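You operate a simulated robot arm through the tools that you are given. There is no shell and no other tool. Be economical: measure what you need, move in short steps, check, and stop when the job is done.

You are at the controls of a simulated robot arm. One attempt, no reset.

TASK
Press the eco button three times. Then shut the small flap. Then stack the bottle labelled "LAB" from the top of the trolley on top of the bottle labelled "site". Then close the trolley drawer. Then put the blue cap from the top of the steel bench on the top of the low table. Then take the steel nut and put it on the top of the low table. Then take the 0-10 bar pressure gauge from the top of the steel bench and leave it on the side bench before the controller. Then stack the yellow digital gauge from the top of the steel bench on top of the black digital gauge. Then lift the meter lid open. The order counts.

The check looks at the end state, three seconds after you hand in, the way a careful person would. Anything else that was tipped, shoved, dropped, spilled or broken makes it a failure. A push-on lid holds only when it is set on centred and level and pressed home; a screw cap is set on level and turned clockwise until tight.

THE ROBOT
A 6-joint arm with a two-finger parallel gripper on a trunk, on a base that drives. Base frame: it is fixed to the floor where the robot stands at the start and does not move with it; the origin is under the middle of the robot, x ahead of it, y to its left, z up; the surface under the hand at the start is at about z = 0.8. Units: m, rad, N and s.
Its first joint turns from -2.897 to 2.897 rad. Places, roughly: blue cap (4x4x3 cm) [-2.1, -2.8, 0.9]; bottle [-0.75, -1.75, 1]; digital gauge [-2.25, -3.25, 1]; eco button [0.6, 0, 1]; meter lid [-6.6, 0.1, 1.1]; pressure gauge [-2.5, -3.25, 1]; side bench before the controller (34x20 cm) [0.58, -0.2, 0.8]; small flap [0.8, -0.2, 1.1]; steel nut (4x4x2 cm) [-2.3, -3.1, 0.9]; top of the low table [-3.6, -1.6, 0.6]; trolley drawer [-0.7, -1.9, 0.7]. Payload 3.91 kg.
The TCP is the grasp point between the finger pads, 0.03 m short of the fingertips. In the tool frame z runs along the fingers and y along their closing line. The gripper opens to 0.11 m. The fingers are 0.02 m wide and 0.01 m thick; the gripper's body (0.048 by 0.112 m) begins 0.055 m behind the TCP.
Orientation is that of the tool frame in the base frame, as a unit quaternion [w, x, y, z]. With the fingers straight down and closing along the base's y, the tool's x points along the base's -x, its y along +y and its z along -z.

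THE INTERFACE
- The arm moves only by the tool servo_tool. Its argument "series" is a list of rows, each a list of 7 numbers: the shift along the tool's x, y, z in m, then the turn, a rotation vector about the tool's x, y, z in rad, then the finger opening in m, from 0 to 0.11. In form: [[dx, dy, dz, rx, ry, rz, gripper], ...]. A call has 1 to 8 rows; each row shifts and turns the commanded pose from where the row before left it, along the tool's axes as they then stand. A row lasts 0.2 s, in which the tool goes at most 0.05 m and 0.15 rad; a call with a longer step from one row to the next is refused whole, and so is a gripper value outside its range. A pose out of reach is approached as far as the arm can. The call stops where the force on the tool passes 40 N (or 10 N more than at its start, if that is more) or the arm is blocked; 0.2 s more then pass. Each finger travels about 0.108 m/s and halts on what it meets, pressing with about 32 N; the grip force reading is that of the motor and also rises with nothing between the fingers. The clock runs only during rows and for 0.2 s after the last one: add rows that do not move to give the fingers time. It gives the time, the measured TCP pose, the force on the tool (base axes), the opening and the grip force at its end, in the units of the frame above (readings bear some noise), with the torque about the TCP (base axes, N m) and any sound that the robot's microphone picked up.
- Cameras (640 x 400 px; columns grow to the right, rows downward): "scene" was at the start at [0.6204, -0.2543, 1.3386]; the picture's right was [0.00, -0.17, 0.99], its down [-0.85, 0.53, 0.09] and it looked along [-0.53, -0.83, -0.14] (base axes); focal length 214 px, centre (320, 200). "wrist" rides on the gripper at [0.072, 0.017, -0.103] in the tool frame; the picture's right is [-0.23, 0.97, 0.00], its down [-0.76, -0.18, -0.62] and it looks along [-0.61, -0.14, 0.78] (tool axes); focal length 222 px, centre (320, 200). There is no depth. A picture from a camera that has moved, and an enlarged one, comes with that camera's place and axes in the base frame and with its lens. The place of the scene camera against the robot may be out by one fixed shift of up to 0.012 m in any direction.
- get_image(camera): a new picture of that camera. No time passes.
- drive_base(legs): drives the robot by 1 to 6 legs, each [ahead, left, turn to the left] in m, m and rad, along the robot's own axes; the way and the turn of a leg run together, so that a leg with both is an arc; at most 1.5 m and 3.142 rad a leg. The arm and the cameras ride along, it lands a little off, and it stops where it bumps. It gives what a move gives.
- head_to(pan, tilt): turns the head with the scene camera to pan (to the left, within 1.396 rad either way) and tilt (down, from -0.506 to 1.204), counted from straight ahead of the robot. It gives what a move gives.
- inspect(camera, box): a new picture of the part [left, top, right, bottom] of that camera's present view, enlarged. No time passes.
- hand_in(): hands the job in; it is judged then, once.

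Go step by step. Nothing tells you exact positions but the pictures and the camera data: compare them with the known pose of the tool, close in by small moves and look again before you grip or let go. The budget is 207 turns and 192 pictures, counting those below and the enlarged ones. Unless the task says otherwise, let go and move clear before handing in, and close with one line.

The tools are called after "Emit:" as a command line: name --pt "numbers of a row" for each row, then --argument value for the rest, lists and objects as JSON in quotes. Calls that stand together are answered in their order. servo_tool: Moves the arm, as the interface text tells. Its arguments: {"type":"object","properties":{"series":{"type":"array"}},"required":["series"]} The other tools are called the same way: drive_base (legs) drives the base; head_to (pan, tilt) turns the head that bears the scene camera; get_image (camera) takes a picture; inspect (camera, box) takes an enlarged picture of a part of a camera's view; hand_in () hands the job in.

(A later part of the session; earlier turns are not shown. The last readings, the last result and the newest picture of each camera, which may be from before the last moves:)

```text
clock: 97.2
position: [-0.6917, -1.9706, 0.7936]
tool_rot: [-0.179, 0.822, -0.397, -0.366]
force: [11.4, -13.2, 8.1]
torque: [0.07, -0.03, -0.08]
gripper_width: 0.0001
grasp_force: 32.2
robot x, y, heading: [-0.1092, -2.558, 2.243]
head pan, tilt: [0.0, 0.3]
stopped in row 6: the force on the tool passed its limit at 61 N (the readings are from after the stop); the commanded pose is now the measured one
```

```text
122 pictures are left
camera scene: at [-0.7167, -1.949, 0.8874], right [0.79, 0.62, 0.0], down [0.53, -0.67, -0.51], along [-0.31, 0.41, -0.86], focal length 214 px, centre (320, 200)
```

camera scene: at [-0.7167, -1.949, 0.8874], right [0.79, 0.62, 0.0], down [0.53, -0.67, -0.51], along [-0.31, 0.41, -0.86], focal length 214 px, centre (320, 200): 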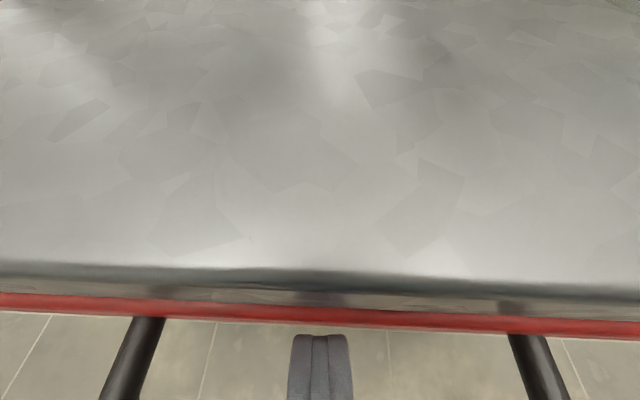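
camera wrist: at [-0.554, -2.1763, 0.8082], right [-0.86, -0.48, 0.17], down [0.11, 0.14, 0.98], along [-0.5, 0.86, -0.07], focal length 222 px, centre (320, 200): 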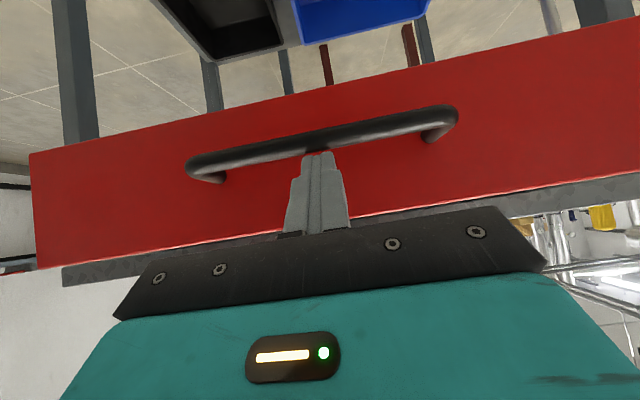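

It hit a hard stop. I back off and look whether the drawer is fully shut and the stack still stands.

Emit:
servo_tool --pt "0.0267 0 -0.0298 0 0 0 0" --pt "0.0267 0 -0.0298 0 0 0 0" --pt "0.0267 0 -0.0298 0 0 0 0" --pt "-0.01 0 -0.045 0 0 0 0" --pt "-0.01 0 -0.045 0 0 0 0" --pt "-0.01 0 -0.045 0 0 0 0"

Emit:
head_to --pan 0 --tilt 0

Emit:
get_image --camera "scene"

Emit:
get_image --camera "wrist"

```text
clock: 98.6
position: [-0.5685, -2.1296, 0.9051]
tool_rot: [-0.18, 0.821, -0.399, -0.365]
force: [0.3, 1.0, 0.3]
torque: [0.01, -0.01, -0.02]
gripper_width: 0.0
grasp_force: 31.9
robot x, y, heading: [-0.1108, -2.5551, 2.238]
head pan, tilt: [0.0, 0.3]
```

```text
clock: 99.4
position: [-0.5706, -2.1297, 0.9056]
tool_rot: [-0.18, 0.822, -0.399, -0.365]
force: [-0.4, 0.5, -0.3]
torque: [0.0, 0.04, 0.04]
gripper_width: 0.0
grasp_force: 31.8
robot x, y, heading: [-0.1079, -2.557, 2.24]
head pan, tilt: [0.0, 0.0]
```

```text
121 pictures are left
camera scene: at [-0.6035, -2.0944, 1.022], right [0.79, 0.62, 0.0], down [0.42, -0.52, -0.74], along [-0.46, 0.59, -0.67], focal length 214 px, centre (320, 200)
```

scene: 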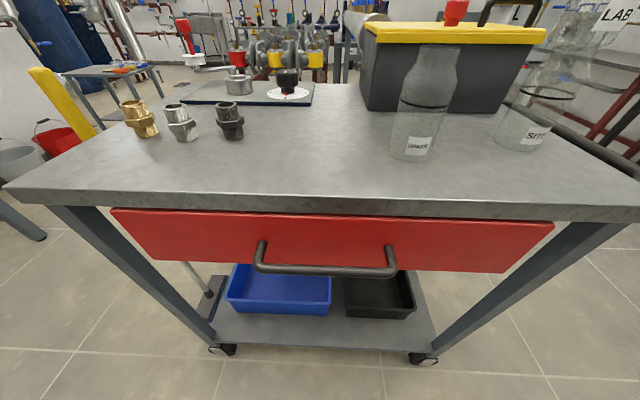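

```text
120 pictures are left
camera wrist: at [-0.5055, -2.2389, 0.9207], right [-0.86, -0.48, 0.17], down [0.11, 0.14, 0.98], along [-0.5, 0.86, -0.07], focal length 222 px, centre (320, 200)
```

wrist: 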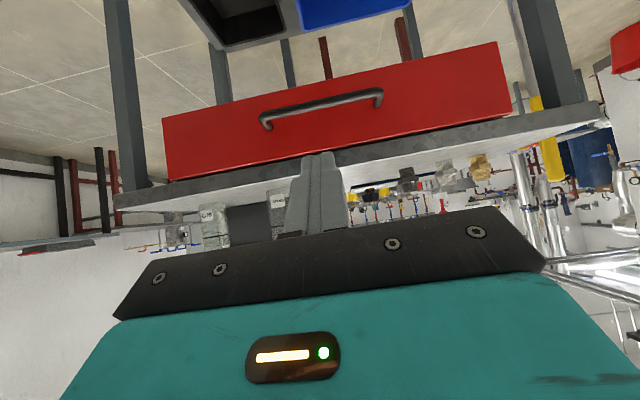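

Emit:
inspect --camera "scene" --box '[90, 180, 350, 300]'

Emit:
inspect --camera "scene" --box '[380, 0, 640, 230]'

```text
2.46 times, centred on (220, 240) of scene
camera zoom: at [-0.6035, -2.0944, 1.022], right [0.79, 0.62, 0.0], down [0.42, -0.52, -0.74], along [-0.46, 0.59, -0.67], focal length 528 px, centre (566, 102)
```

zoom: 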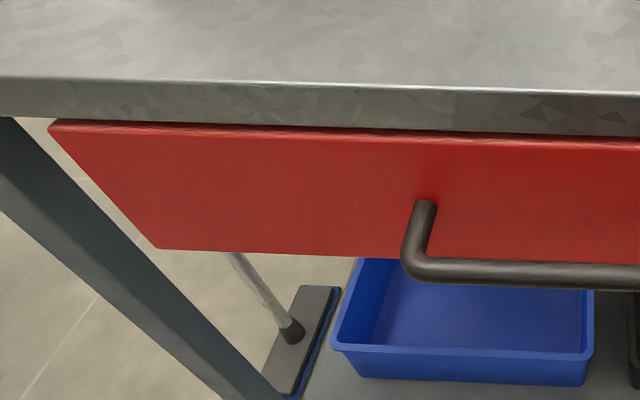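

```text
1.74 times, centred on (510, 115) of scene
camera zoom: at [-0.6035, -2.0944, 1.022], right [0.79, 0.62, 0.0], down [0.42, -0.52, -0.74], along [-0.46, 0.59, -0.67], focal length 373 px, centre (-10, 348)
```

zoom: 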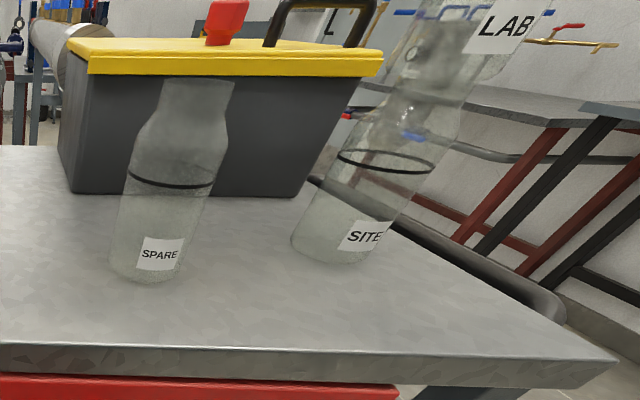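

Drawer is shut and the stack stands. Next the steel bench: I retract and raise the hand, level it, then drive along the aisle to the bench.

Emit:
servo_tool --pt "-0.014 -0.01 -0.045 0 0 0 0" --pt "-0.014 -0.01 -0.045 0 0 0 0" --pt "-0.014 -0.01 -0.045 0 0 0 0" --pt "-0.014 -0.01 -0.045 0 0 0 0" --pt "-0.014 -0.01 -0.045 0 0 0 0" --pt "-0.014 -0.01 -0.045 0 0 0 0" --pt "-0.014 -0.01 -0.045 0 0 0 0" --pt "-0.014 -0.01 -0.045 0 0 0 0"

Emit:
servo_tool --pt "0 0 0 0 -0.146 0 0" --pt "0 0 0 0 -0.146 0 0" --pt "0 0 0 0 -0.146 0 0" --pt "0 0 0 0 -0.146 0 0" --pt "0 0 0 0 -0.146 0 0"

Emit:
drive_base --legs '[[0, 0, 1.545]]'

Emit:
head_to --pan 0 --tilt 0.4

Emit:
get_image --camera "scene"

```text
clock: 101.2
position: [-0.3888, -2.2305, 1.2325]
tool_rot: [-0.18, 0.822, -0.399, -0.365]
force: [0.0, -0.6, -0.5]
torque: [-0.02, 0.0, -0.01]
gripper_width: 0.0001
grasp_force: 32.3
robot x, y, heading: [-0.1076, -2.5554, 2.235]
head pan, tilt: [0.0, 0.0]
```

```text
clock: 102.4
position: [-0.389, -2.2311, 1.2318]
tool_rot: [-0.31, 0.637, -0.307, -0.635]
force: [-0.2, -0.1, 0.3]
torque: [0.03, 0.02, -0.03]
gripper_width: 0.0001
grasp_force: 31.6
robot x, y, heading: [-0.1062, -2.5531, 2.237]
head pan, tilt: [0.0, 0.0]
```

```text
clock: 106.6
position: [-0.4369, -2.8328, 1.2311]
tool_rot: [0.229, 0.669, 0.231, -0.669]
force: [0.0, -0.2, 0.4]
torque: [0.0, -0.01, 0.0]
gripper_width: 0.0
grasp_force: 31.9
robot x, y, heading: [-0.1087, -2.5581, -2.482]
head pan, tilt: [0.0, 0.0]
```

```text
clock: 107.5
position: [-0.4382, -2.8322, 1.2315]
tool_rot: [0.228, 0.669, 0.232, -0.668]
force: [0.3, 0.1, 0.9]
torque: [0.02, 0.01, 0.0]
gripper_width: 0.0
grasp_force: 32.1
robot x, y, heading: [-0.1103, -2.5576, -2.48]
head pan, tilt: [0.0, 0.4]
```

```text
117 pictures are left
camera scene: at [-0.4146, -2.8095, 1.3121], right [-0.61, 0.79, 0.0], down [0.31, 0.24, -0.92], along [-0.73, -0.56, -0.39], focal length 214 px, centre (320, 200)
```

scene: 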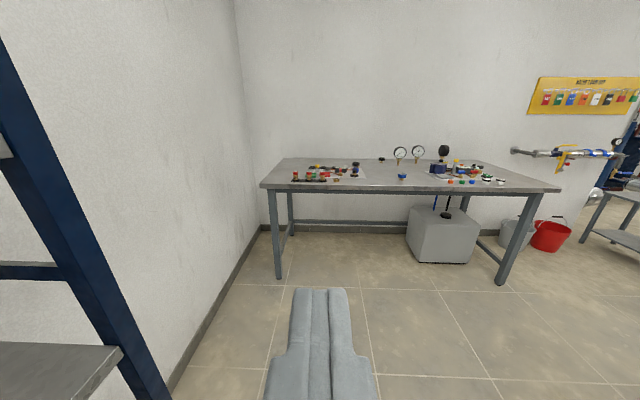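

The steel bench is ahead. I drive to its right part, along the aisle.

Emit:
drive_base --legs '[[0.5, -0.2, 0], [0.75, -0.65, 0]]'

Emit:
get_image --camera "scene"

```text
clock: 115.4
position: [-1.9523, -2.9174, 1.231]
tool_rot: [0.224, 0.67, 0.227, -0.67]
force: [-0.3, -0.2, -0.2]
torque: [-0.04, -0.03, -0.02]
gripper_width: 0.0
grasp_force: 32.5
robot x, y, heading: [-1.6223, -2.6459, -2.49]
head pan, tilt: [0.0, 0.4]
```

```text
116 pictures are left
camera scene: at [-1.9285, -2.8954, 1.312], right [-0.61, 0.8, 0.0], down [0.31, 0.24, -0.92], along [-0.73, -0.56, -0.39], focal length 214 px, centre (320, 200)
```

scene: 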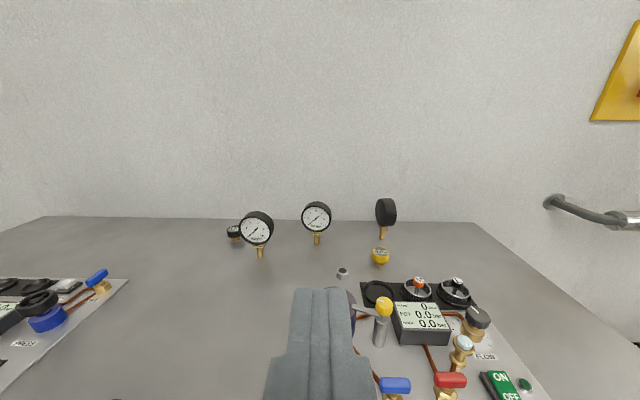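

Nice view of the bench. I look down for the caps near the edge.

Emit:
head_to --pan -0.3 --tilt 1.0

Emit:
get_image --camera "scene"

Emit:
inspect --camera "wrist" --box '[0, 0, 640, 200]'

```text
clock: 116.4
position: [-1.9513, -2.9197, 1.2315]
tool_rot: [0.226, 0.67, 0.227, -0.67]
force: [0.1, -0.6, -0.1]
torque: [0.01, 0.01, 0.0]
gripper_width: 0.0
grasp_force: 31.8
robot x, y, heading: [-1.6204, -2.6469, -2.485]
head pan, tilt: [-0.3, 1.0]
```

```text
115 pictures are left
camera scene: at [-1.9203, -2.8631, 1.2619], right [-0.34, 0.94, 0.0], down [0.79, 0.29, -0.54], along [-0.51, -0.18, -0.84], focal length 214 px, centre (320, 200)
```

scene: 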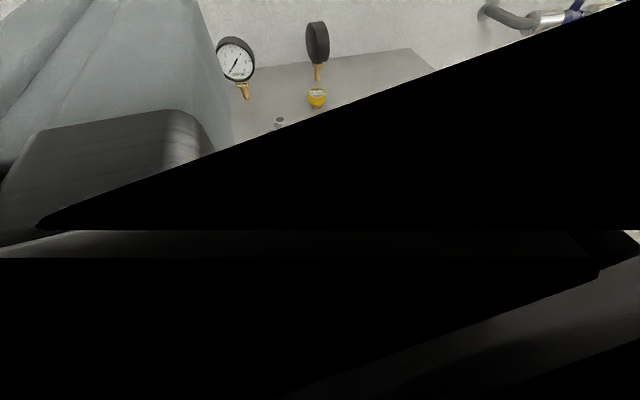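

```text
1.00 times, centred on (320, 100) of wrist (not enlarged: the box is as wide or as high as the picture)
camera zoom: at [-1.8594, -2.8697, 1.1585], right [0.59, -0.78, 0.22], down [0.39, 0.52, 0.76], along [-0.71, -0.36, 0.61], focal length 222 px, centre (320, 300)
```

zoom: 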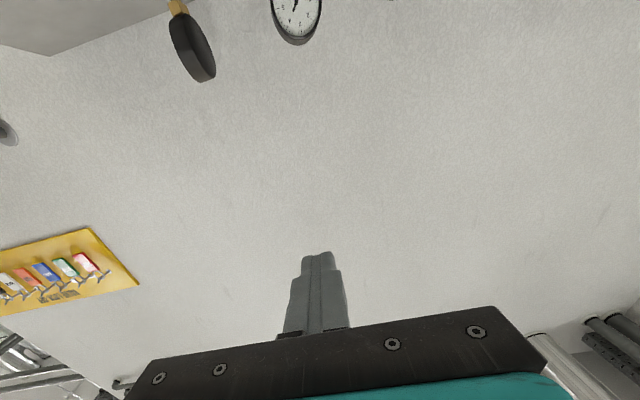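

I turn the hand to point down for a top view.

Emit:
servo_tool --pt "0 0 0 0 0.13 0 0.11" --pt "0 0 0 0 0.13 0 0.11" --pt "0 0 0 0 0.13 0 0.11" --pt "0 0 0 0 0.13 0 0.11" --pt "0 0 0 0 0.13 0 0.11" --pt "0 0 0 0 0.13 0 0.11"

Emit:
servo_tool --pt "0 0 0 0 0.13 0 0.11" --pt "0 0 0 0 0.13 0 0.11" --pt "0 0 0 0 0.13 0 0.11" --pt "0 0 0 0 0.13 0 0.11" --pt "0 0 0 0 0.135 0 0.11" --pt "0 0 0 0 0.133 0 0.11"

Emit:
head_to --pan 0 --tilt -0.1

Emit:
get_image --camera "scene"

Emit:
get_image --camera "wrist"

```text
clock: 117.8
position: [-1.9509, -2.9182, 1.2309]
tool_rot: [0.121, 0.875, 0.296, -0.365]
force: [-0.3, 0.1, -0.3]
torque: [0.01, 0.04, -0.01]
gripper_width: 0.1101
grasp_force: 0.1
robot x, y, heading: [-1.6217, -2.646, -2.49]
head pan, tilt: [-0.3, 1.0]
```

```text
clock: 119.2
position: [-1.9512, -2.9182, 1.231]
tool_rot: [-0.001, 0.948, 0.319, -0.001]
force: [0.2, 0.6, 1.2]
torque: [-0.06, 0.04, 0.03]
gripper_width: 0.11
grasp_force: 0.1
robot x, y, heading: [-1.6234, -2.6435, -2.495]
head pan, tilt: [-0.3, 1.0]
```

```text
clock: 120.5
position: [-1.9515, -2.9198, 1.2317]
tool_rot: [-0.002, 0.948, 0.319, -0.001]
force: [0.9, -0.6, 0.5]
torque: [0.01, -0.02, 0.0]
gripper_width: 0.1099
grasp_force: 0.0
robot x, y, heading: [-1.6191, -2.6434, -2.491]
head pan, tilt: [0.0, -0.099]
```

```text
113 pictures are left
camera scene: at [-2.0532, -2.99, 1.2819], right [-0.61, 0.8, 0.0], down [0.79, 0.6, -0.1], along [-0.08, -0.06, -0.99], focal length 214 px, centre (320, 200)
```

scene: 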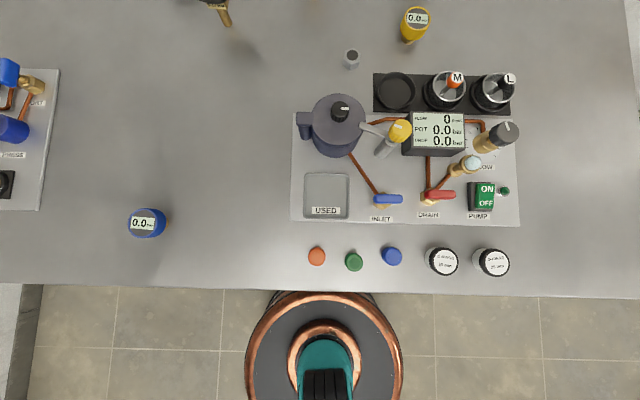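

```text
112 pictures are left
camera wrist: at [-1.884, -2.8892, 1.3339], right [0.41, -0.91, 0.0], down [-0.71, -0.32, 0.63], along [-0.57, -0.25, -0.78], focal length 222 px, centre (320, 200)
```

wrist: 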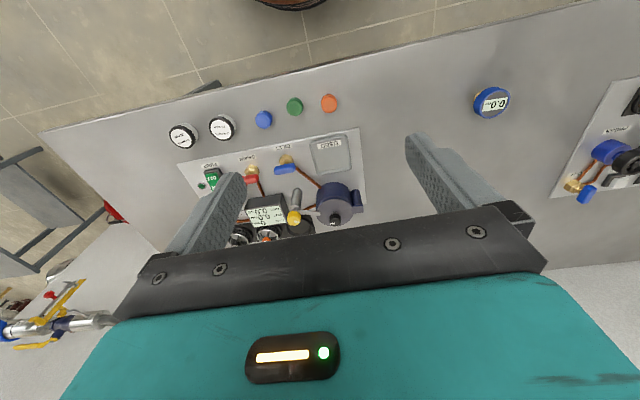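

The blue cap is at about (-2.084,-2.843), bench top z≈0.85; other caps sit close beside it, so I use a 6 cm opening. I move over it and lower.

Emit:
servo_tool --pt "-0.0145 -0.0353 0.02 0 0 0 0.06" --pt "-0.0145 -0.0353 0.02 0 0 0 0.06" --pt "-0.0145 -0.0353 0.02 0 0 0 0.06" --pt "-0.0145 -0.0353 0.02 0 0 0 0.06" --pt "0 0 0.045 0 0 0 0.06" --pt "0 0 0.045 0 0 0 0.06" --pt "0 0 0.04 0 0 0 0.06"

Emit:
head_to --pan 0 --tilt 0.5

Emit:
get_image --camera "scene"

Emit:
get_image --camera "wrist"

```text
clock: 122.1
position: [-2.0845, -2.8395, 1.0213]
tool_rot: [-0.001, 0.948, 0.319, -0.001]
force: [-0.1, 0.1, 0.5]
torque: [0.01, -0.03, -0.01]
gripper_width: 0.0599
grasp_force: 0.0
robot x, y, heading: [-1.6187, -2.6437, -2.494]
head pan, tilt: [0.0, -0.099]
```

```text
clock: 123.1
position: [-2.0869, -2.8397, 1.0232]
tool_rot: [-0.001, 0.948, 0.32, 0.0]
force: [-0.7, 0.1, -0.3]
torque: [-0.01, 0.0, -0.03]
gripper_width: 0.0602
grasp_force: 0.1
robot x, y, heading: [-1.6207, -2.6437, -2.489]
head pan, tilt: [0.0, 0.499]
```

```text
111 pictures are left
camera scene: at [-2.1436, -2.8779, 1.0687], right [-0.61, 0.8, 0.0], down [0.7, 0.53, 0.48], along [0.38, 0.29, -0.88], focal length 214 px, centre (320, 200)
```

scene: 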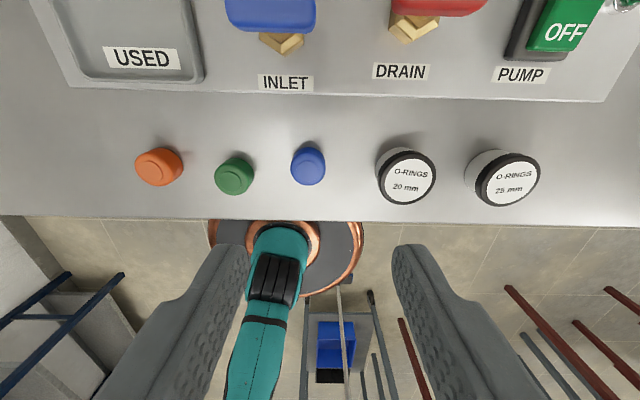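

```text
110 pictures are left
camera wrist: at [-2.0182, -2.8103, 1.1248], right [0.41, -0.91, 0.0], down [-0.71, -0.32, 0.62], along [-0.57, -0.25, -0.78], focal length 222 px, centre (320, 200)
```

wrist: 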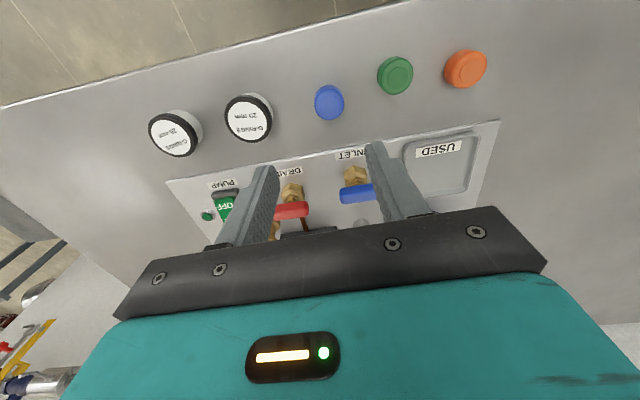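

Cap top is at z≈0.859, centre (-2.080,-2.846). I shift 9 mm left and lower so the tips come level with the cap's top.

Emit:
servo_tool --pt "0.002 0.009 0.03 0 0 0 0.06" --pt "0 0 0.04 0 0 0 0.06" --pt "0 0 0.035 0 0 0 0.06" --pt "0 0 0.025 0 0 0 0.06"

Emit:
get_image --camera "scene"

Emit:
get_image --camera "wrist"

```text
clock: 124.1
position: [-2.0781, -2.8459, 0.8929]
tool_rot: [-0.001, 0.948, 0.32, -0.001]
force: [0.0, -0.7, 0.6]
torque: [0.0, -0.03, 0.02]
gripper_width: 0.0598
grasp_force: 0.0
robot x, y, heading: [-1.6226, -2.6484, -2.49]
head pan, tilt: [0.0, 0.499]
```

```text
109 pictures are left
camera scene: at [-2.1351, -2.8841, 0.939], right [-0.61, 0.8, 0.0], down [0.7, 0.53, 0.48], along [0.38, 0.29, -0.88], focal length 214 px, centre (320, 200)
```

scene: 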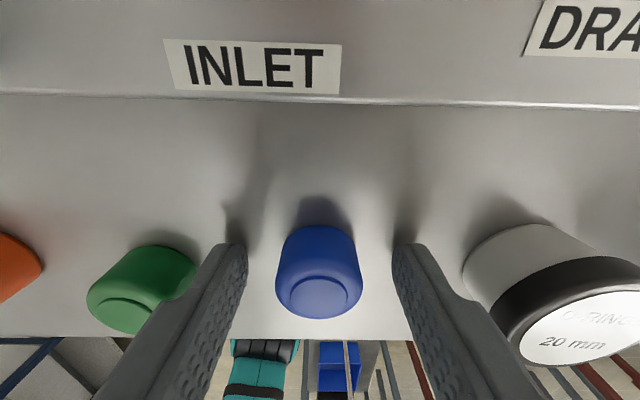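

```text
108 pictures are left
camera wrist: at [-2.0097, -2.8164, 0.995], right [0.41, -0.91, 0.0], down [-0.71, -0.32, 0.62], along [-0.57, -0.25, -0.78], focal length 222 px, centre (320, 200)
```

wrist: 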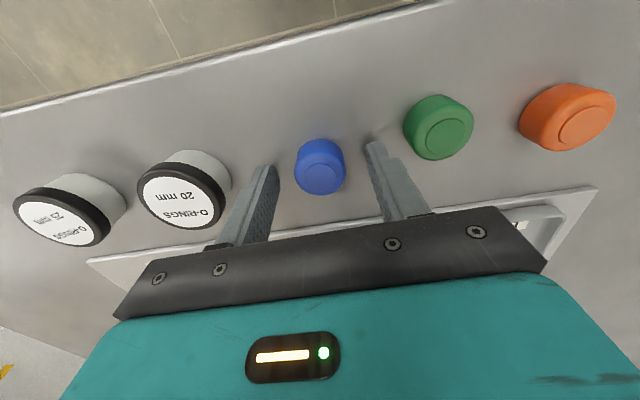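

Centred on the cap. I go down in small steps, watching for bench contact.

Emit:
servo_tool --pt "0 0 0.006 0 0 0 0.06" --pt "0 0 0.005 0 0 0 0.06" --pt "0 0 0.004 0 0 0 0.06" --pt "0 0 0 0 0 0 0.06"

Emit:
get_image --camera "scene"

```text
clock: 124.6
position: [-2.0782, -2.8451, 0.8911]
tool_rot: [-0.001, 0.947, 0.32, -0.004]
force: [4.9, 3.8, 7.9]
torque: [-0.06, -0.39, 0.21]
gripper_width: 0.06
grasp_force: 0.6
robot x, y, heading: [-1.6217, -2.6481, -2.488]
head pan, tilt: [0.0, 0.499]
stopped in row 2: the force on the tool passed its limit at 52 N (the readings are from after the stop); the commanded pose is now the measured one
```

```text
107 pictures are left
camera scene: at [-2.135, -2.884, 0.9373], right [-0.61, 0.8, 0.01], down [0.7, 0.53, 0.47], along [0.37, 0.29, -0.88], focal length 214 px, centre (320, 200)
```

scene: 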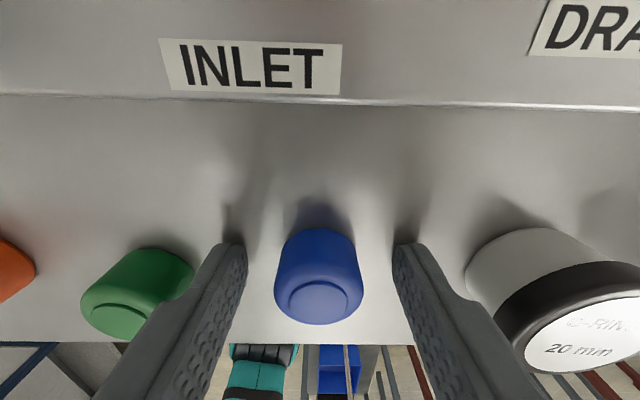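

The tips touched the bench (top z≈0.86). I rise 3 mm and grip.

Emit:
servo_tool --pt "0 0 -0.004 0 0 0 0.06" --pt "0 0 0 0 0 0 0.04" --pt "0 0 0 0 0 0 0.03" --pt "0 0 0 0 0 0 0.02" --pt "0 0 0 0 0 0 0.02"

Emit:
servo_tool --pt "0 0 -0.02 0 0 0 0.02" --pt "0 0 -0.045 0 0 0 0.02" --pt "0 0 -0.045 0 0 0 0.02" --pt "0 0 -0.045 0 0 0 0.02" --pt "0 0 -0.045 0 0 0 0.02" --pt "0 0 -0.045 0 0 0 0.02" --pt "0 0 -0.045 0 0 0 0.02"

Emit:
get_image --camera "scene"

```text
clock: 125.8
position: [-2.0798, -2.8466, 0.893]
tool_rot: [-0.002, 0.948, 0.32, -0.004]
force: [-0.1, 0.5, -0.6]
torque: [-0.01, 0.0, 0.0]
gripper_width: 0.0281
grasp_force: 31.4
robot x, y, heading: [-1.6224, -2.6425, -2.488]
head pan, tilt: [0.0, 0.499]
```

```text
clock: 127.4
position: [-2.0766, -2.8454, 1.182]
tool_rot: [-0.001, 0.948, 0.319, -0.003]
force: [-0.7, -0.5, 0.0]
torque: [0.01, -0.02, 0.0]
gripper_width: 0.0278
grasp_force: 31.8
robot x, y, heading: [-1.6222, -2.6435, -2.49]
head pan, tilt: [0.0, 0.499]
```

```text
106 pictures are left
camera scene: at [-2.1339, -2.883, 1.229], right [-0.61, 0.8, 0.0], down [0.7, 0.53, 0.47], along [0.38, 0.29, -0.88], focal length 214 px, centre (320, 200)
```

scene: 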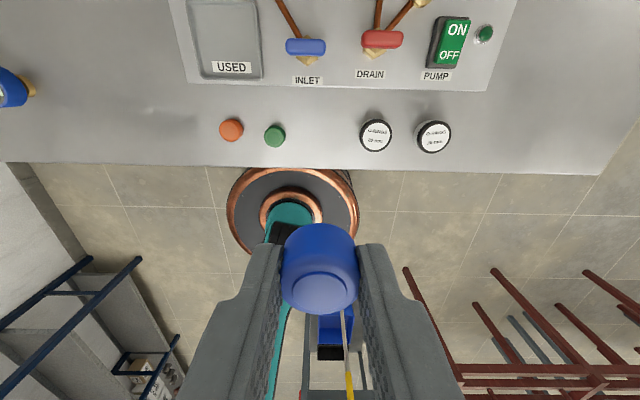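

Cap is held. Now to the low table: I back off and swing round the bench's right end, then look.

Emit:
drive_base --legs '[[-0.25, -0.1, 0], [0, -0.55, 0], [0.3, -0.75, 0], [0, 0, -0.65]]'

Emit:
head_to --pan 0 --tilt -0.5

Emit:
get_image --camera "scene"

Emit:
get_image --camera "wrist"

```text
clock: 137.7
position: [-2.9899, -1.4503, 1.1807]
tool_rot: [-0.003, 1.0, 0.001, -0.004]
force: [-0.9, 0.1, -1.0]
torque: [0.02, -0.02, 0.02]
gripper_width: 0.0294
grasp_force: 31.7
robot x, y, heading: [-2.5098, -1.5661, -3.143]
head pan, tilt: [0.0, 0.499]
```

```text
clock: 139.0
position: [-2.9893, -1.4504, 1.1816]
tool_rot: [-0.003, 1.0, 0.001, -0.004]
force: [-0.1, -0.3, -0.4]
torque: [0.02, -0.01, -0.03]
gripper_width: 0.0294
grasp_force: 32.2
robot x, y, heading: [-2.5075, -1.5685, -3.139]
head pan, tilt: [0.0, -0.499]
```

```text
105 pictures are left
camera scene: at [-3.1466, -1.4498, 1.2533], right [0.0, 1.0, 0.0], down [0.88, 0.0, -0.48], along [-0.48, 0.0, -0.88], focal length 214 px, centre (320, 200)
```

scene: 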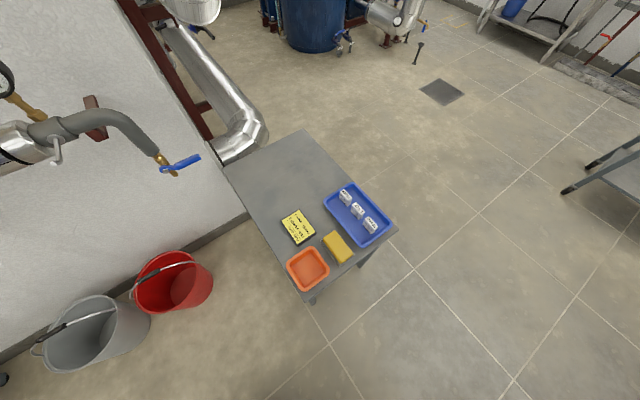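

```text
104 pictures are left
camera wrist: at [-2.9174, -1.4678, 1.2842], right [-0.23, -0.97, 0.0], down [-0.76, 0.17, 0.63], along [-0.61, 0.14, -0.78], focal length 222 px, centre (320, 200)
```

wrist: 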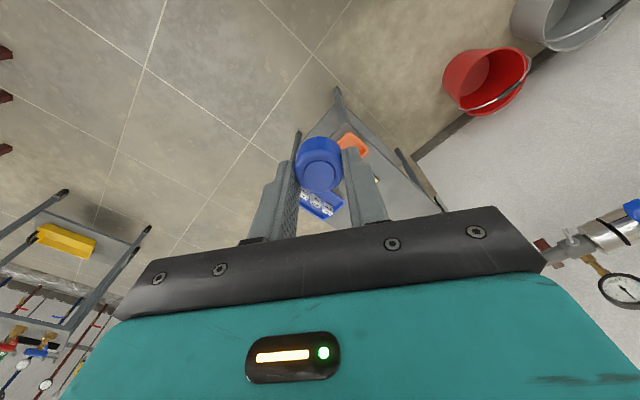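

The low table is ahead with free space at its far part. I drive 0.25 m closer and check the wall tap's clearance.

Emit:
drive_base --legs '[[0.25, -0.03, 0]]'

Emit:
get_image --camera "scene"

Emit:
get_image --camera "wrist"

```text
clock: 140.8
position: [-3.2403, -1.4178, 1.1813]
tool_rot: [-0.002, 1.0, -0.001, -0.004]
force: [0.0, 0.5, -0.2]
torque: [0.04, -0.02, 0.03]
gripper_width: 0.0293
grasp_force: 31.9
robot x, y, heading: [-2.7613, -1.535, 3.138]
head pan, tilt: [0.0, -0.499]
```

```text
103 pictures are left
camera scene: at [-3.3966, -1.4174, 1.2534], right [0.0, 1.0, 0.0], down [0.88, 0.0, -0.48], along [-0.48, 0.01, -0.88], focal length 214 px, centre (320, 200)
```

scene: 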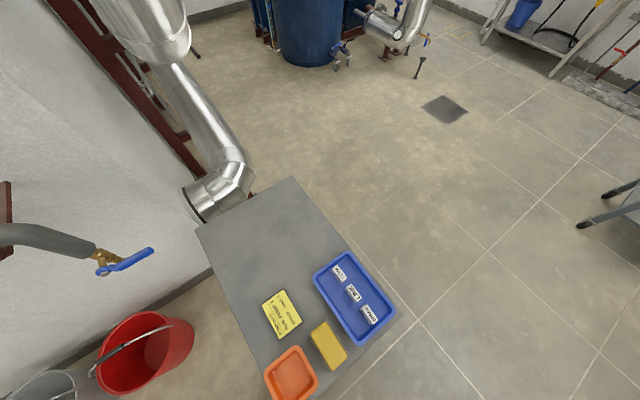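

```text
102 pictures are left
camera wrist: at [-3.1674, -1.4363, 1.2842], right [-0.23, -0.97, 0.0], down [-0.76, 0.18, 0.63], along [-0.61, 0.15, -0.78], focal length 222 px, centre (320, 200)
```

wrist: 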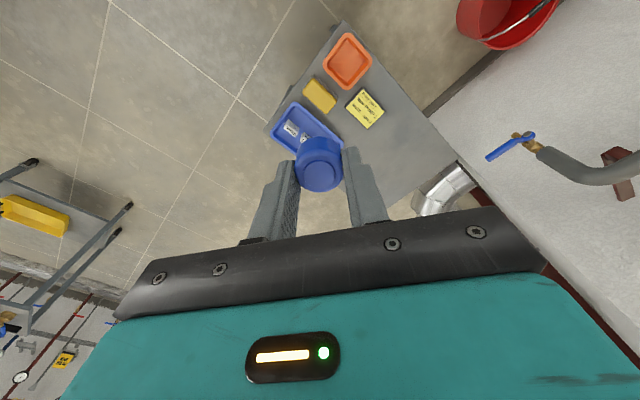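

The tap end is near (-3.42,-1.69,0.96), clear of my target (-3.6,-1.5); table top is about z 0.56. I move over the spot.

Emit:
servo_tool --pt "-0.045 0.0103 0 0 0 0 0.02" --pt "-0.045 0.0103 0 0 0 0 0.02" --pt "-0.045 0.0103 0 0 0 0 0.02" --pt "-0.045 0.0103 0 0 0 0 0.02" --pt "-0.045 0.0103 0 0 0 0 0.02" --pt "-0.045 0.0103 0 0 0 0 0.02" --pt "-0.045 0.0103 0 0 0 0 0.02" --pt "-0.045 0.0103 0 0 0 0 0.02"

Emit:
servo_tool --pt "0 0 0.05 0 0 0 0.02" --pt "0 0 0.05 0 0 0 0.02" --pt "0 0 0.05 0 0 0 0.02" --pt "0 0 0.05 0 0 0 0.02" --pt "0 0 0.05 0 0 0 0.02" --pt "0 0 0.05 0 0 0 0.02" --pt "0 0 0.05 0 0 0 0.02" --pt "0 0 0.05 0 0 0 0.02"

Emit:
get_image --camera "wrist"

Emit:
head_to --pan 0 --tilt 0.4

Emit:
get_image --camera "scene"

```text
clock: 142.6
position: [-3.6015, -1.4998, 1.1838]
tool_rot: [-0.002, 1.0, -0.001, -0.004]
force: [1.0, -0.2, 0.9]
torque: [-0.01, 0.13, -0.01]
gripper_width: 0.029
grasp_force: 31.9
robot x, y, heading: [-2.7576, -1.5358, 3.141]
head pan, tilt: [0.0, -0.499]
```

```text
clock: 144.4
position: [-3.604, -1.4981, 0.785]
tool_rot: [-0.002, 1.0, 0.0, -0.004]
force: [0.3, -0.1, 1.0]
torque: [0.01, 0.06, 0.01]
gripper_width: 0.0293
grasp_force: 32.0
robot x, y, heading: [-2.7568, -1.5387, 3.14]
head pan, tilt: [0.0, -0.499]
```

```text
101 pictures are left
camera wrist: at [-3.5311, -1.5161, 0.8872], right [-0.23, -0.97, 0.0], down [-0.76, 0.18, 0.63], along [-0.61, 0.15, -0.78], focal length 222 px, centre (320, 200)
```

wrist: 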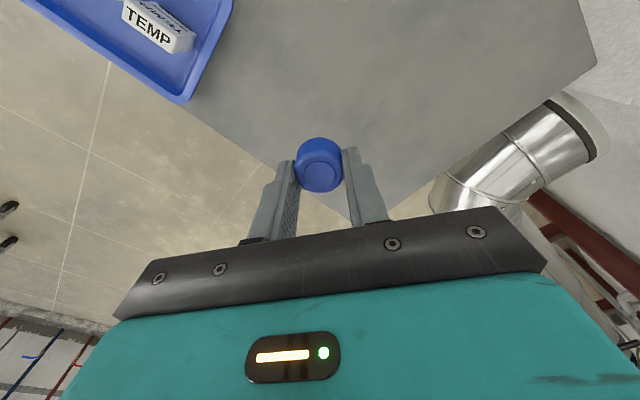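

```text
clock: 145.6
position: [-3.6058, -1.4972, 0.785]
tool_rot: [-0.002, 1.0, -0.001, -0.002]
force: [0.1, 0.0, -0.4]
torque: [0.01, 0.02, 0.01]
gripper_width: 0.0295
grasp_force: 31.9
robot x, y, heading: [-2.7549, -1.5378, 3.143]
head pan, tilt: [0.0, 0.4]
```

```text
100 pictures are left
camera scene: at [-3.6839, -1.4973, 0.8301], right [0.0, 1.0, 0.0], down [0.92, 0.0, 0.38], along [0.38, 0.0, -0.92], focal length 214 px, centre (320, 200)
```

scene: 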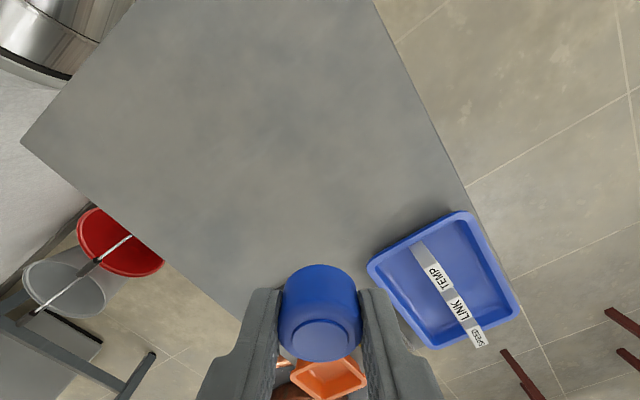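

Spot below is clear. I lower toward the table, then creep to contact.

Emit:
servo_tool --pt "0 0 0.045 0 0 0 0.02" --pt "0 0 0.045 0 0 0 0.02" --pt "0 0 0.04 0 0 0 0.02" --pt "0 0 0.03 0 0 0 0.02" --pt "0 0 0.01 0 0 0 0.02"

Emit:
get_image --camera "scene"

```text
clock: 146.8
position: [-3.6044, -1.4972, 0.6143]
tool_rot: [-0.002, 1.0, -0.001, -0.004]
force: [0.4, 0.9, 14.8]
torque: [-0.01, -0.07, 0.0]
gripper_width: 0.0294
grasp_force: 31.7
robot x, y, heading: [-2.7619, -1.5327, 3.142]
head pan, tilt: [0.0, 0.4]
```

```text
99 pictures are left
camera scene: at [-3.6836, -1.4964, 0.6605], right [0.0, 1.0, 0.0], down [0.92, 0.0, 0.38], along [0.38, 0.0, -0.92], focal length 214 px, centre (320, 200)
```

scene: 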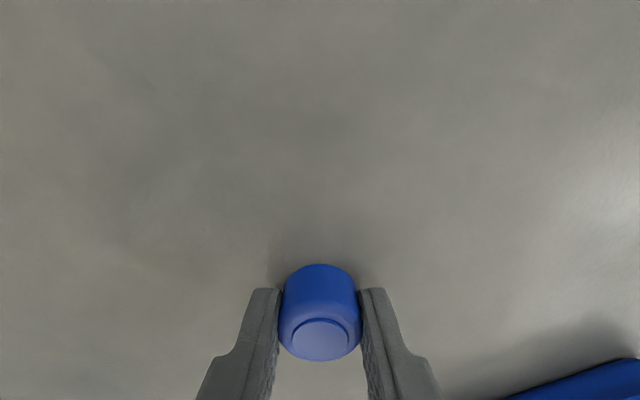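

In contact with the table. I release and rise.

Emit:
servo_tool --pt "0 0 -0.001 0 0 0 0.02" --pt "0 0 0 0 0 0 0.05" --pt "0 0 0 0 0 0 0.07" --pt "0 0 -0.02 0 0 0 0.07" --pt "0 0 -0.045 0 0 0 0.07" --pt "0 0 -0.045 0 0 0 0.07" --pt "0 0 -0.045 0 0 0 0.07" --pt "0 0 -0.045 0 0 0 0.07"

Emit:
get_image --camera "scene"

Emit:
servo_tool --pt "0 0 -0.048 0 0 0 0.07" --pt "0 0 -0.048 0 0 0 0.07" --pt "0 0 -0.048 0 0 0 0.07" --pt "0 0 -0.048 0 0 0 0.07" --pt "0 0 -0.048 0 0 0 0.07" --pt "0 0 -0.048 0 0 0 0.07" --pt "0 0 -0.048 0 0 0 0.07" --pt "0 0 -0.02 0 0 0 0.07"

Emit:
servo_tool --pt "0.045 -0.0103 0 0 0 0 0.07" --pt "0.045 -0.0103 0 0 0 0 0.07" --pt "0.045 -0.0103 0 0 0 0 0.07" --pt "0.045 -0.0103 0 0 0 0 0.07" --pt "0.045 -0.0103 0 0 0 0 0.07" --pt "0.045 -0.0103 0 0 0 0 0.07" --pt "0.045 -0.0103 0 0 0 0 0.07" --pt "0.045 -0.0103 0 0 0 0 0.07"

```text
clock: 148.6
position: [-3.6043, -1.4988, 0.8158]
tool_rot: [-0.003, 1.0, -0.001, -0.003]
force: [-0.8, -0.2, -0.3]
torque: [-0.02, -0.04, 0.01]
gripper_width: 0.0698
grasp_force: 0.0
robot x, y, heading: [-2.7582, -1.5379, 3.137]
head pan, tilt: [0.0, 0.4]
```

```text
98 pictures are left
camera scene: at [-3.6835, -1.4982, 0.8612], right [0.0, 1.0, 0.0], down [0.92, 0.0, 0.38], along [0.38, 0.0, -0.92], focal length 214 px, centre (320, 200)
```

scene: 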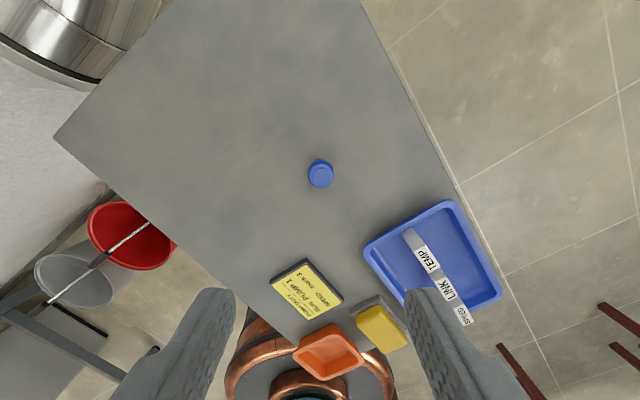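

```text
clock: 150.4
position: [-3.6009, -1.4989, 1.1718]
tool_rot: [-0.002, 1.0, -0.001, -0.003]
force: [-0.6, 0.6, 0.3]
torque: [-0.01, 0.01, -0.03]
gripper_width: 0.0698
grasp_force: 0.0
robot x, y, heading: [-2.7543, -1.5374, 3.142]
head pan, tilt: [0.0, 0.4]
```

```text
clock: 152.2
position: [-3.2406, -1.42, 1.1685]
tool_rot: [-0.003, 1.0, 0.0, -0.002]
force: [-0.8, 0.8, -0.8]
torque: [-0.01, -0.1, -0.01]
gripper_width: 0.0703
grasp_force: 0.0
robot x, y, heading: [-2.7549, -1.5341, 3.136]
head pan, tilt: [0.0, 0.4]
```

Cap is on the table. I return to the bench for the nut.

Emit:
drive_base --legs '[[-0.25, 0, 0], [0, 0, 0.65], [-0.15, 0.75, 0], [0.215, 0.65, 0]]'

Emit:
head_to --pan 0 --tilt -0.3

Emit:
get_image --camera "scene"

Emit:
get_image --camera "wrist"

```text
clock: 162.9
position: [-2.1521, -2.8884, 1.1693]
tool_rot: [-0.001, 0.944, 0.33, -0.004]
force: [0.7, 1.2, 0.2]
torque: [0.02, -0.02, 0.0]
gripper_width: 0.0701
grasp_force: 0.1
robot x, y, heading: [-1.7029, -2.6808, -2.467]
head pan, tilt: [0.0, 0.4]
```

```text
clock: 163.9
position: [-2.1521, -2.8889, 1.1696]
tool_rot: [0.0, 0.944, 0.33, -0.004]
force: [1.1, 0.7, -0.1]
torque: [-0.05, -0.02, -0.01]
gripper_width: 0.0701
grasp_force: 0.1
robot x, y, heading: [-1.7023, -2.6791, -2.467]
head pan, tilt: [0.0, -0.3]
```

```text
97 pictures are left
camera scene: at [-2.2635, -2.9723, 1.2292], right [-0.62, 0.78, 0.0], down [0.75, 0.59, -0.3], along [-0.24, -0.18, -0.95], focal length 214 px, centre (320, 200)
```

scene: 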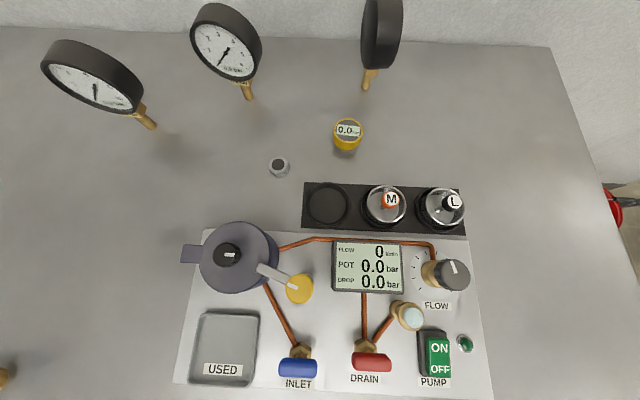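

```text
96 pictures are left
camera wrist: at [-2.0833, -2.8575, 1.2717], right [0.43, -0.9, 0.0], down [-0.7, -0.33, 0.63], along [-0.57, -0.27, -0.78], focal length 222 px, centre (320, 200)
```

wrist: 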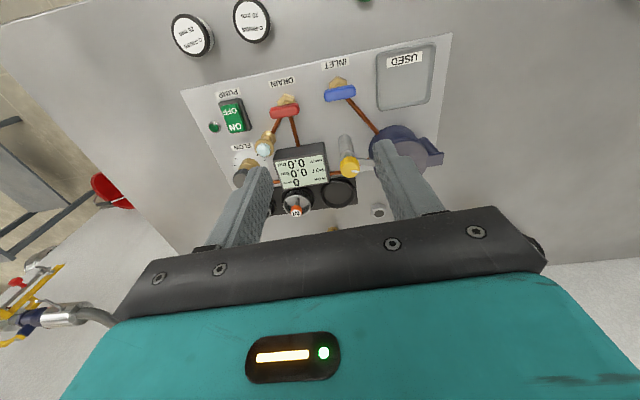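

Nut is at about (-2.349,-3.135). I move over it.

Emit:
servo_tool --pt "-0.0439 0.0099 0 0 0 0 0.07" --pt "-0.0439 0.0099 0 0 0 0 0.07" --pt "-0.0439 0.0099 0 0 0 0 0.07" --pt "-0.0439 0.0099 0 0 0 0 0.07" --pt "-0.0439 0.0099 0 0 0 0 0.07" --pt "-0.0439 0.0099 0 0 0 0 0.07" --pt "-0.0439 0.0099 0 0 0 0 0.07"

Emit:
servo_tool --pt "0 0 0.04 0 0 0 0.07" --pt "0 0 0.045 0 0 0 0.07" --pt "0 0 0.045 0 0 0 0.07" --pt "0 0 0.04 0 0 0 0.07"

Emit:
head_to --pan 0 --tilt 0.5

Emit:
get_image --camera "scene"

Emit:
get_image --camera "wrist"

```text
clock: 165.5
position: [-2.3492, -3.1321, 1.1701]
tool_rot: [-0.001, 0.944, 0.329, -0.005]
force: [0.8, 0.9, 1.5]
torque: [-0.07, 0.11, 0.0]
gripper_width: 0.0701
grasp_force: 0.1
robot x, y, heading: [-1.6987, -2.6795, -2.466]
head pan, tilt: [0.0, -0.3]
```

```text
clock: 166.5
position: [-2.3486, -3.1324, 0.9997]
tool_rot: [-0.001, 0.944, 0.329, -0.005]
force: [0.1, -0.3, 0.5]
torque: [0.0, 0.04, 0.01]
gripper_width: 0.07
grasp_force: 0.1
robot x, y, heading: [-1.6999, -2.6774, -2.472]
head pan, tilt: [0.0, -0.3]
```

```text
clock: 167.7
position: [-2.3484, -3.133, 0.9992]
tool_rot: [-0.001, 0.944, 0.33, -0.004]
force: [-0.4, -0.4, 0.0]
torque: [-0.01, -0.02, -0.02]
gripper_width: 0.0702
grasp_force: 0.0
robot x, y, heading: [-1.7028, -2.6772, -2.469]
head pan, tilt: [0.0, 0.499]
```

```text
95 pictures are left
camera scene: at [-2.4052, -3.172, 1.0464], right [-0.62, 0.78, 0.0], down [0.69, 0.55, 0.47], along [0.37, 0.3, -0.88], focal length 214 px, centre (320, 200)
```

scene: 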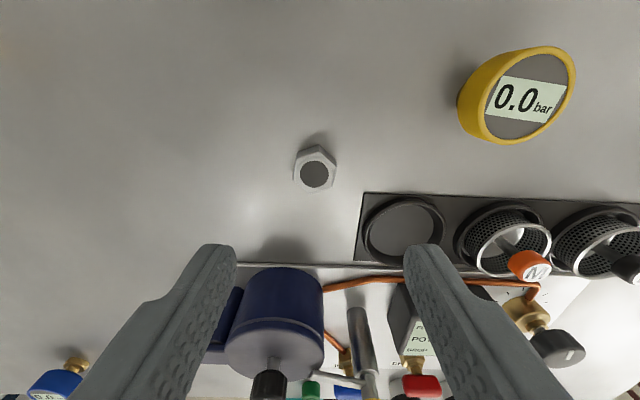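

```text
94 pictures are left
camera wrist: at [-2.2808, -3.1017, 1.1018], right [0.43, -0.9, 0.0], down [-0.7, -0.33, 0.63], along [-0.57, -0.27, -0.78], focal length 222 px, centre (320, 200)
```

wrist: 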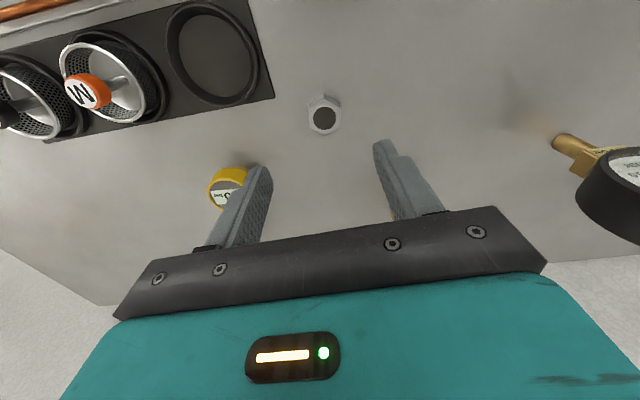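

Centred, flats face the fingers. I go down and grip.

Emit:
servo_tool --pt "-0.001 0.002 0.04 0 0 0 0.07" --pt "0 0 0.035 0 0 0 0.07" --pt "0 0 0.02 0 0 0 0.07" --pt "0 0 0.008 0 0 0 0.07"

Emit:
servo_tool --pt "0 0 0 0 0 0 0.05" --pt "0 0 0 0 0 0 0.03" --pt "0 0 0 0 0 0 0.01" --pt "0 0 0 0 0 0 0.01" --pt "0 0 0 0 0 0 0.01"

Emit:
get_image --camera "scene"

```text
clock: 168.7
position: [-2.3495, -3.1356, 0.8944]
tool_rot: [-0.002, 0.944, 0.329, -0.003]
force: [-0.1, 0.4, -0.1]
torque: [0.01, 0.02, 0.02]
gripper_width: 0.07
grasp_force: 0.1
robot x, y, heading: [-1.701, -2.6758, -2.47]
head pan, tilt: [0.0, 0.499]
```

```text
clock: 169.9
position: [-2.3501, -3.1374, 0.8963]
tool_rot: [-0.002, 0.944, 0.33, -0.004]
force: [1.0, 0.4, -0.9]
torque: [0.03, 0.0, -0.01]
gripper_width: 0.0323
grasp_force: 32.0
robot x, y, heading: [-1.701, -2.6792, -2.466]
head pan, tilt: [0.0, 0.499]
```

```text
93 pictures are left
camera scene: at [-2.4055, -3.1758, 0.9428], right [-0.62, 0.78, 0.0], down [0.69, 0.55, 0.47], along [0.37, 0.3, -0.88], focal length 214 px, centre (320, 200)
```

scene: 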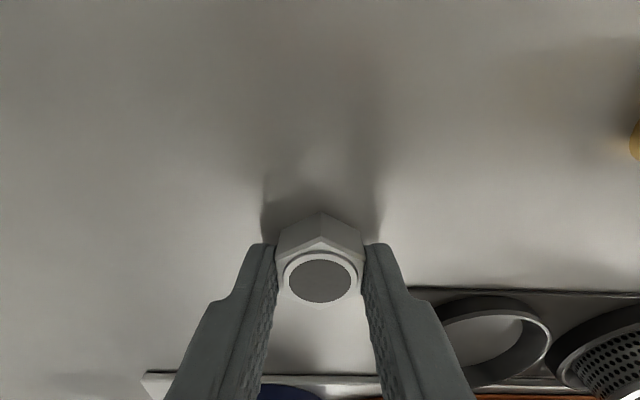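

Gripped at 3.2 cm across the flats. I lift and draw back, then check the grip.

Emit:
servo_tool --pt "0 0 -0.02 0 0 0 0.01" --pt "0 0 -0.045 0 0 0 0.01" --pt "0 0 -0.045 0 0 0 0.01" --pt "0 0 -0.045 0 0 0 0.01" --pt "0 0 -0.045 0 0 0 0.01" --pt "0 0 -0.045 0 0 0 0.01" --pt "0 0 -0.035 0 0 0 0.01"

Emit:
servo_tool --pt "0.0439 -0.0099 0 0 0 0 0.01" --pt "0.0439 -0.0099 0 0 0 0 0.01" --pt "0.0439 -0.0099 0 0 0 0 0.01" --pt "0.0439 -0.0099 0 0 0 0 0.01" --pt "0.0439 -0.0099 0 0 0 0 0.01" --pt "0.0439 -0.0099 0 0 0 0 0.01" --pt "0.0439 -0.0099 0 0 0 0 0.01"

Emit:
get_image --camera "scene"

```text
clock: 171.5
position: [-2.3475, -3.135, 1.1758]
tool_rot: [-0.002, 0.944, 0.33, -0.003]
force: [-0.8, 0.7, -0.1]
torque: [0.03, 0.0, -0.01]
gripper_width: 0.032
grasp_force: 31.8
robot x, y, heading: [-1.6984, -2.6799, -2.473]
head pan, tilt: [0.0, 0.499]
```

```text
clock: 173.1
position: [-2.1505, -2.8894, 1.1774]
tool_rot: [-0.001, 0.944, 0.33, -0.004]
force: [-0.9, -0.5, -1.1]
torque: [0.05, -0.06, -0.01]
gripper_width: 0.032
grasp_force: 31.8
robot x, y, heading: [-1.6997, -2.6779, -2.47]
head pan, tilt: [0.0, 0.499]
```

```text
92 pictures are left
camera scene: at [-2.2072, -2.9296, 1.2238], right [-0.62, 0.78, 0.0], down [0.69, 0.55, 0.47], along [0.37, 0.3, -0.88], focal length 214 px, centre (320, 200)
```

scene: 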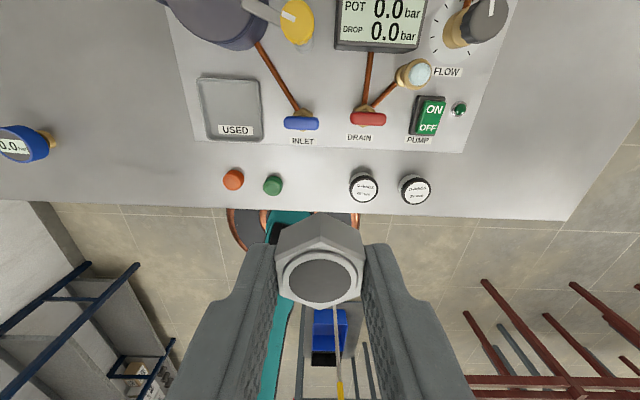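

Nut is held. I drive back to the low table.

Emit:
drive_base --legs '[[-0.22, -0.65, 0], [0.14, -0.746, 0], [0, 0, -0.673], [0.25, 0, 0]]'

Emit:
head_to --pan 0 --tilt -0.4

Emit:
get_image --camera "scene"

```text
clock: 183.9
position: [-3.2677, -1.4177, 1.1782]
tool_rot: [-0.003, 1.0, 0.007, -0.004]
force: [-0.2, 0.2, -0.9]
torque: [0.03, 0.0, 0.0]
gripper_width: 0.032
grasp_force: 31.5
robot x, y, heading: [-2.7816, -1.525, -3.125]
head pan, tilt: [0.0, 0.499]
```

```text
clock: 185.1
position: [-3.2686, -1.4183, 1.1768]
tool_rot: [-0.003, 1.0, 0.006, -0.004]
force: [0.0, -0.9, -0.5]
torque: [-0.01, 0.02, 0.0]
gripper_width: 0.0319
grasp_force: 32.2
robot x, y, heading: [-2.7843, -1.5223, -3.127]
head pan, tilt: [0.0, -0.4]
```

```text
91 pictures are left
camera scene: at [-3.418, -1.419, 1.2428], right [-0.01, 1.0, 0.0], down [0.92, 0.01, -0.39], along [-0.39, 0.0, -0.92], focal length 214 px, centre (320, 200)
```

scene: 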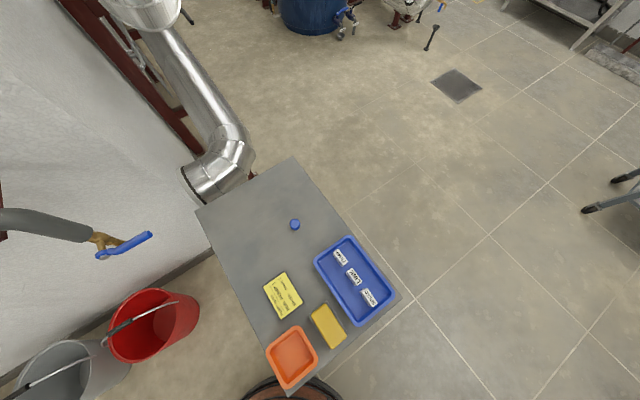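

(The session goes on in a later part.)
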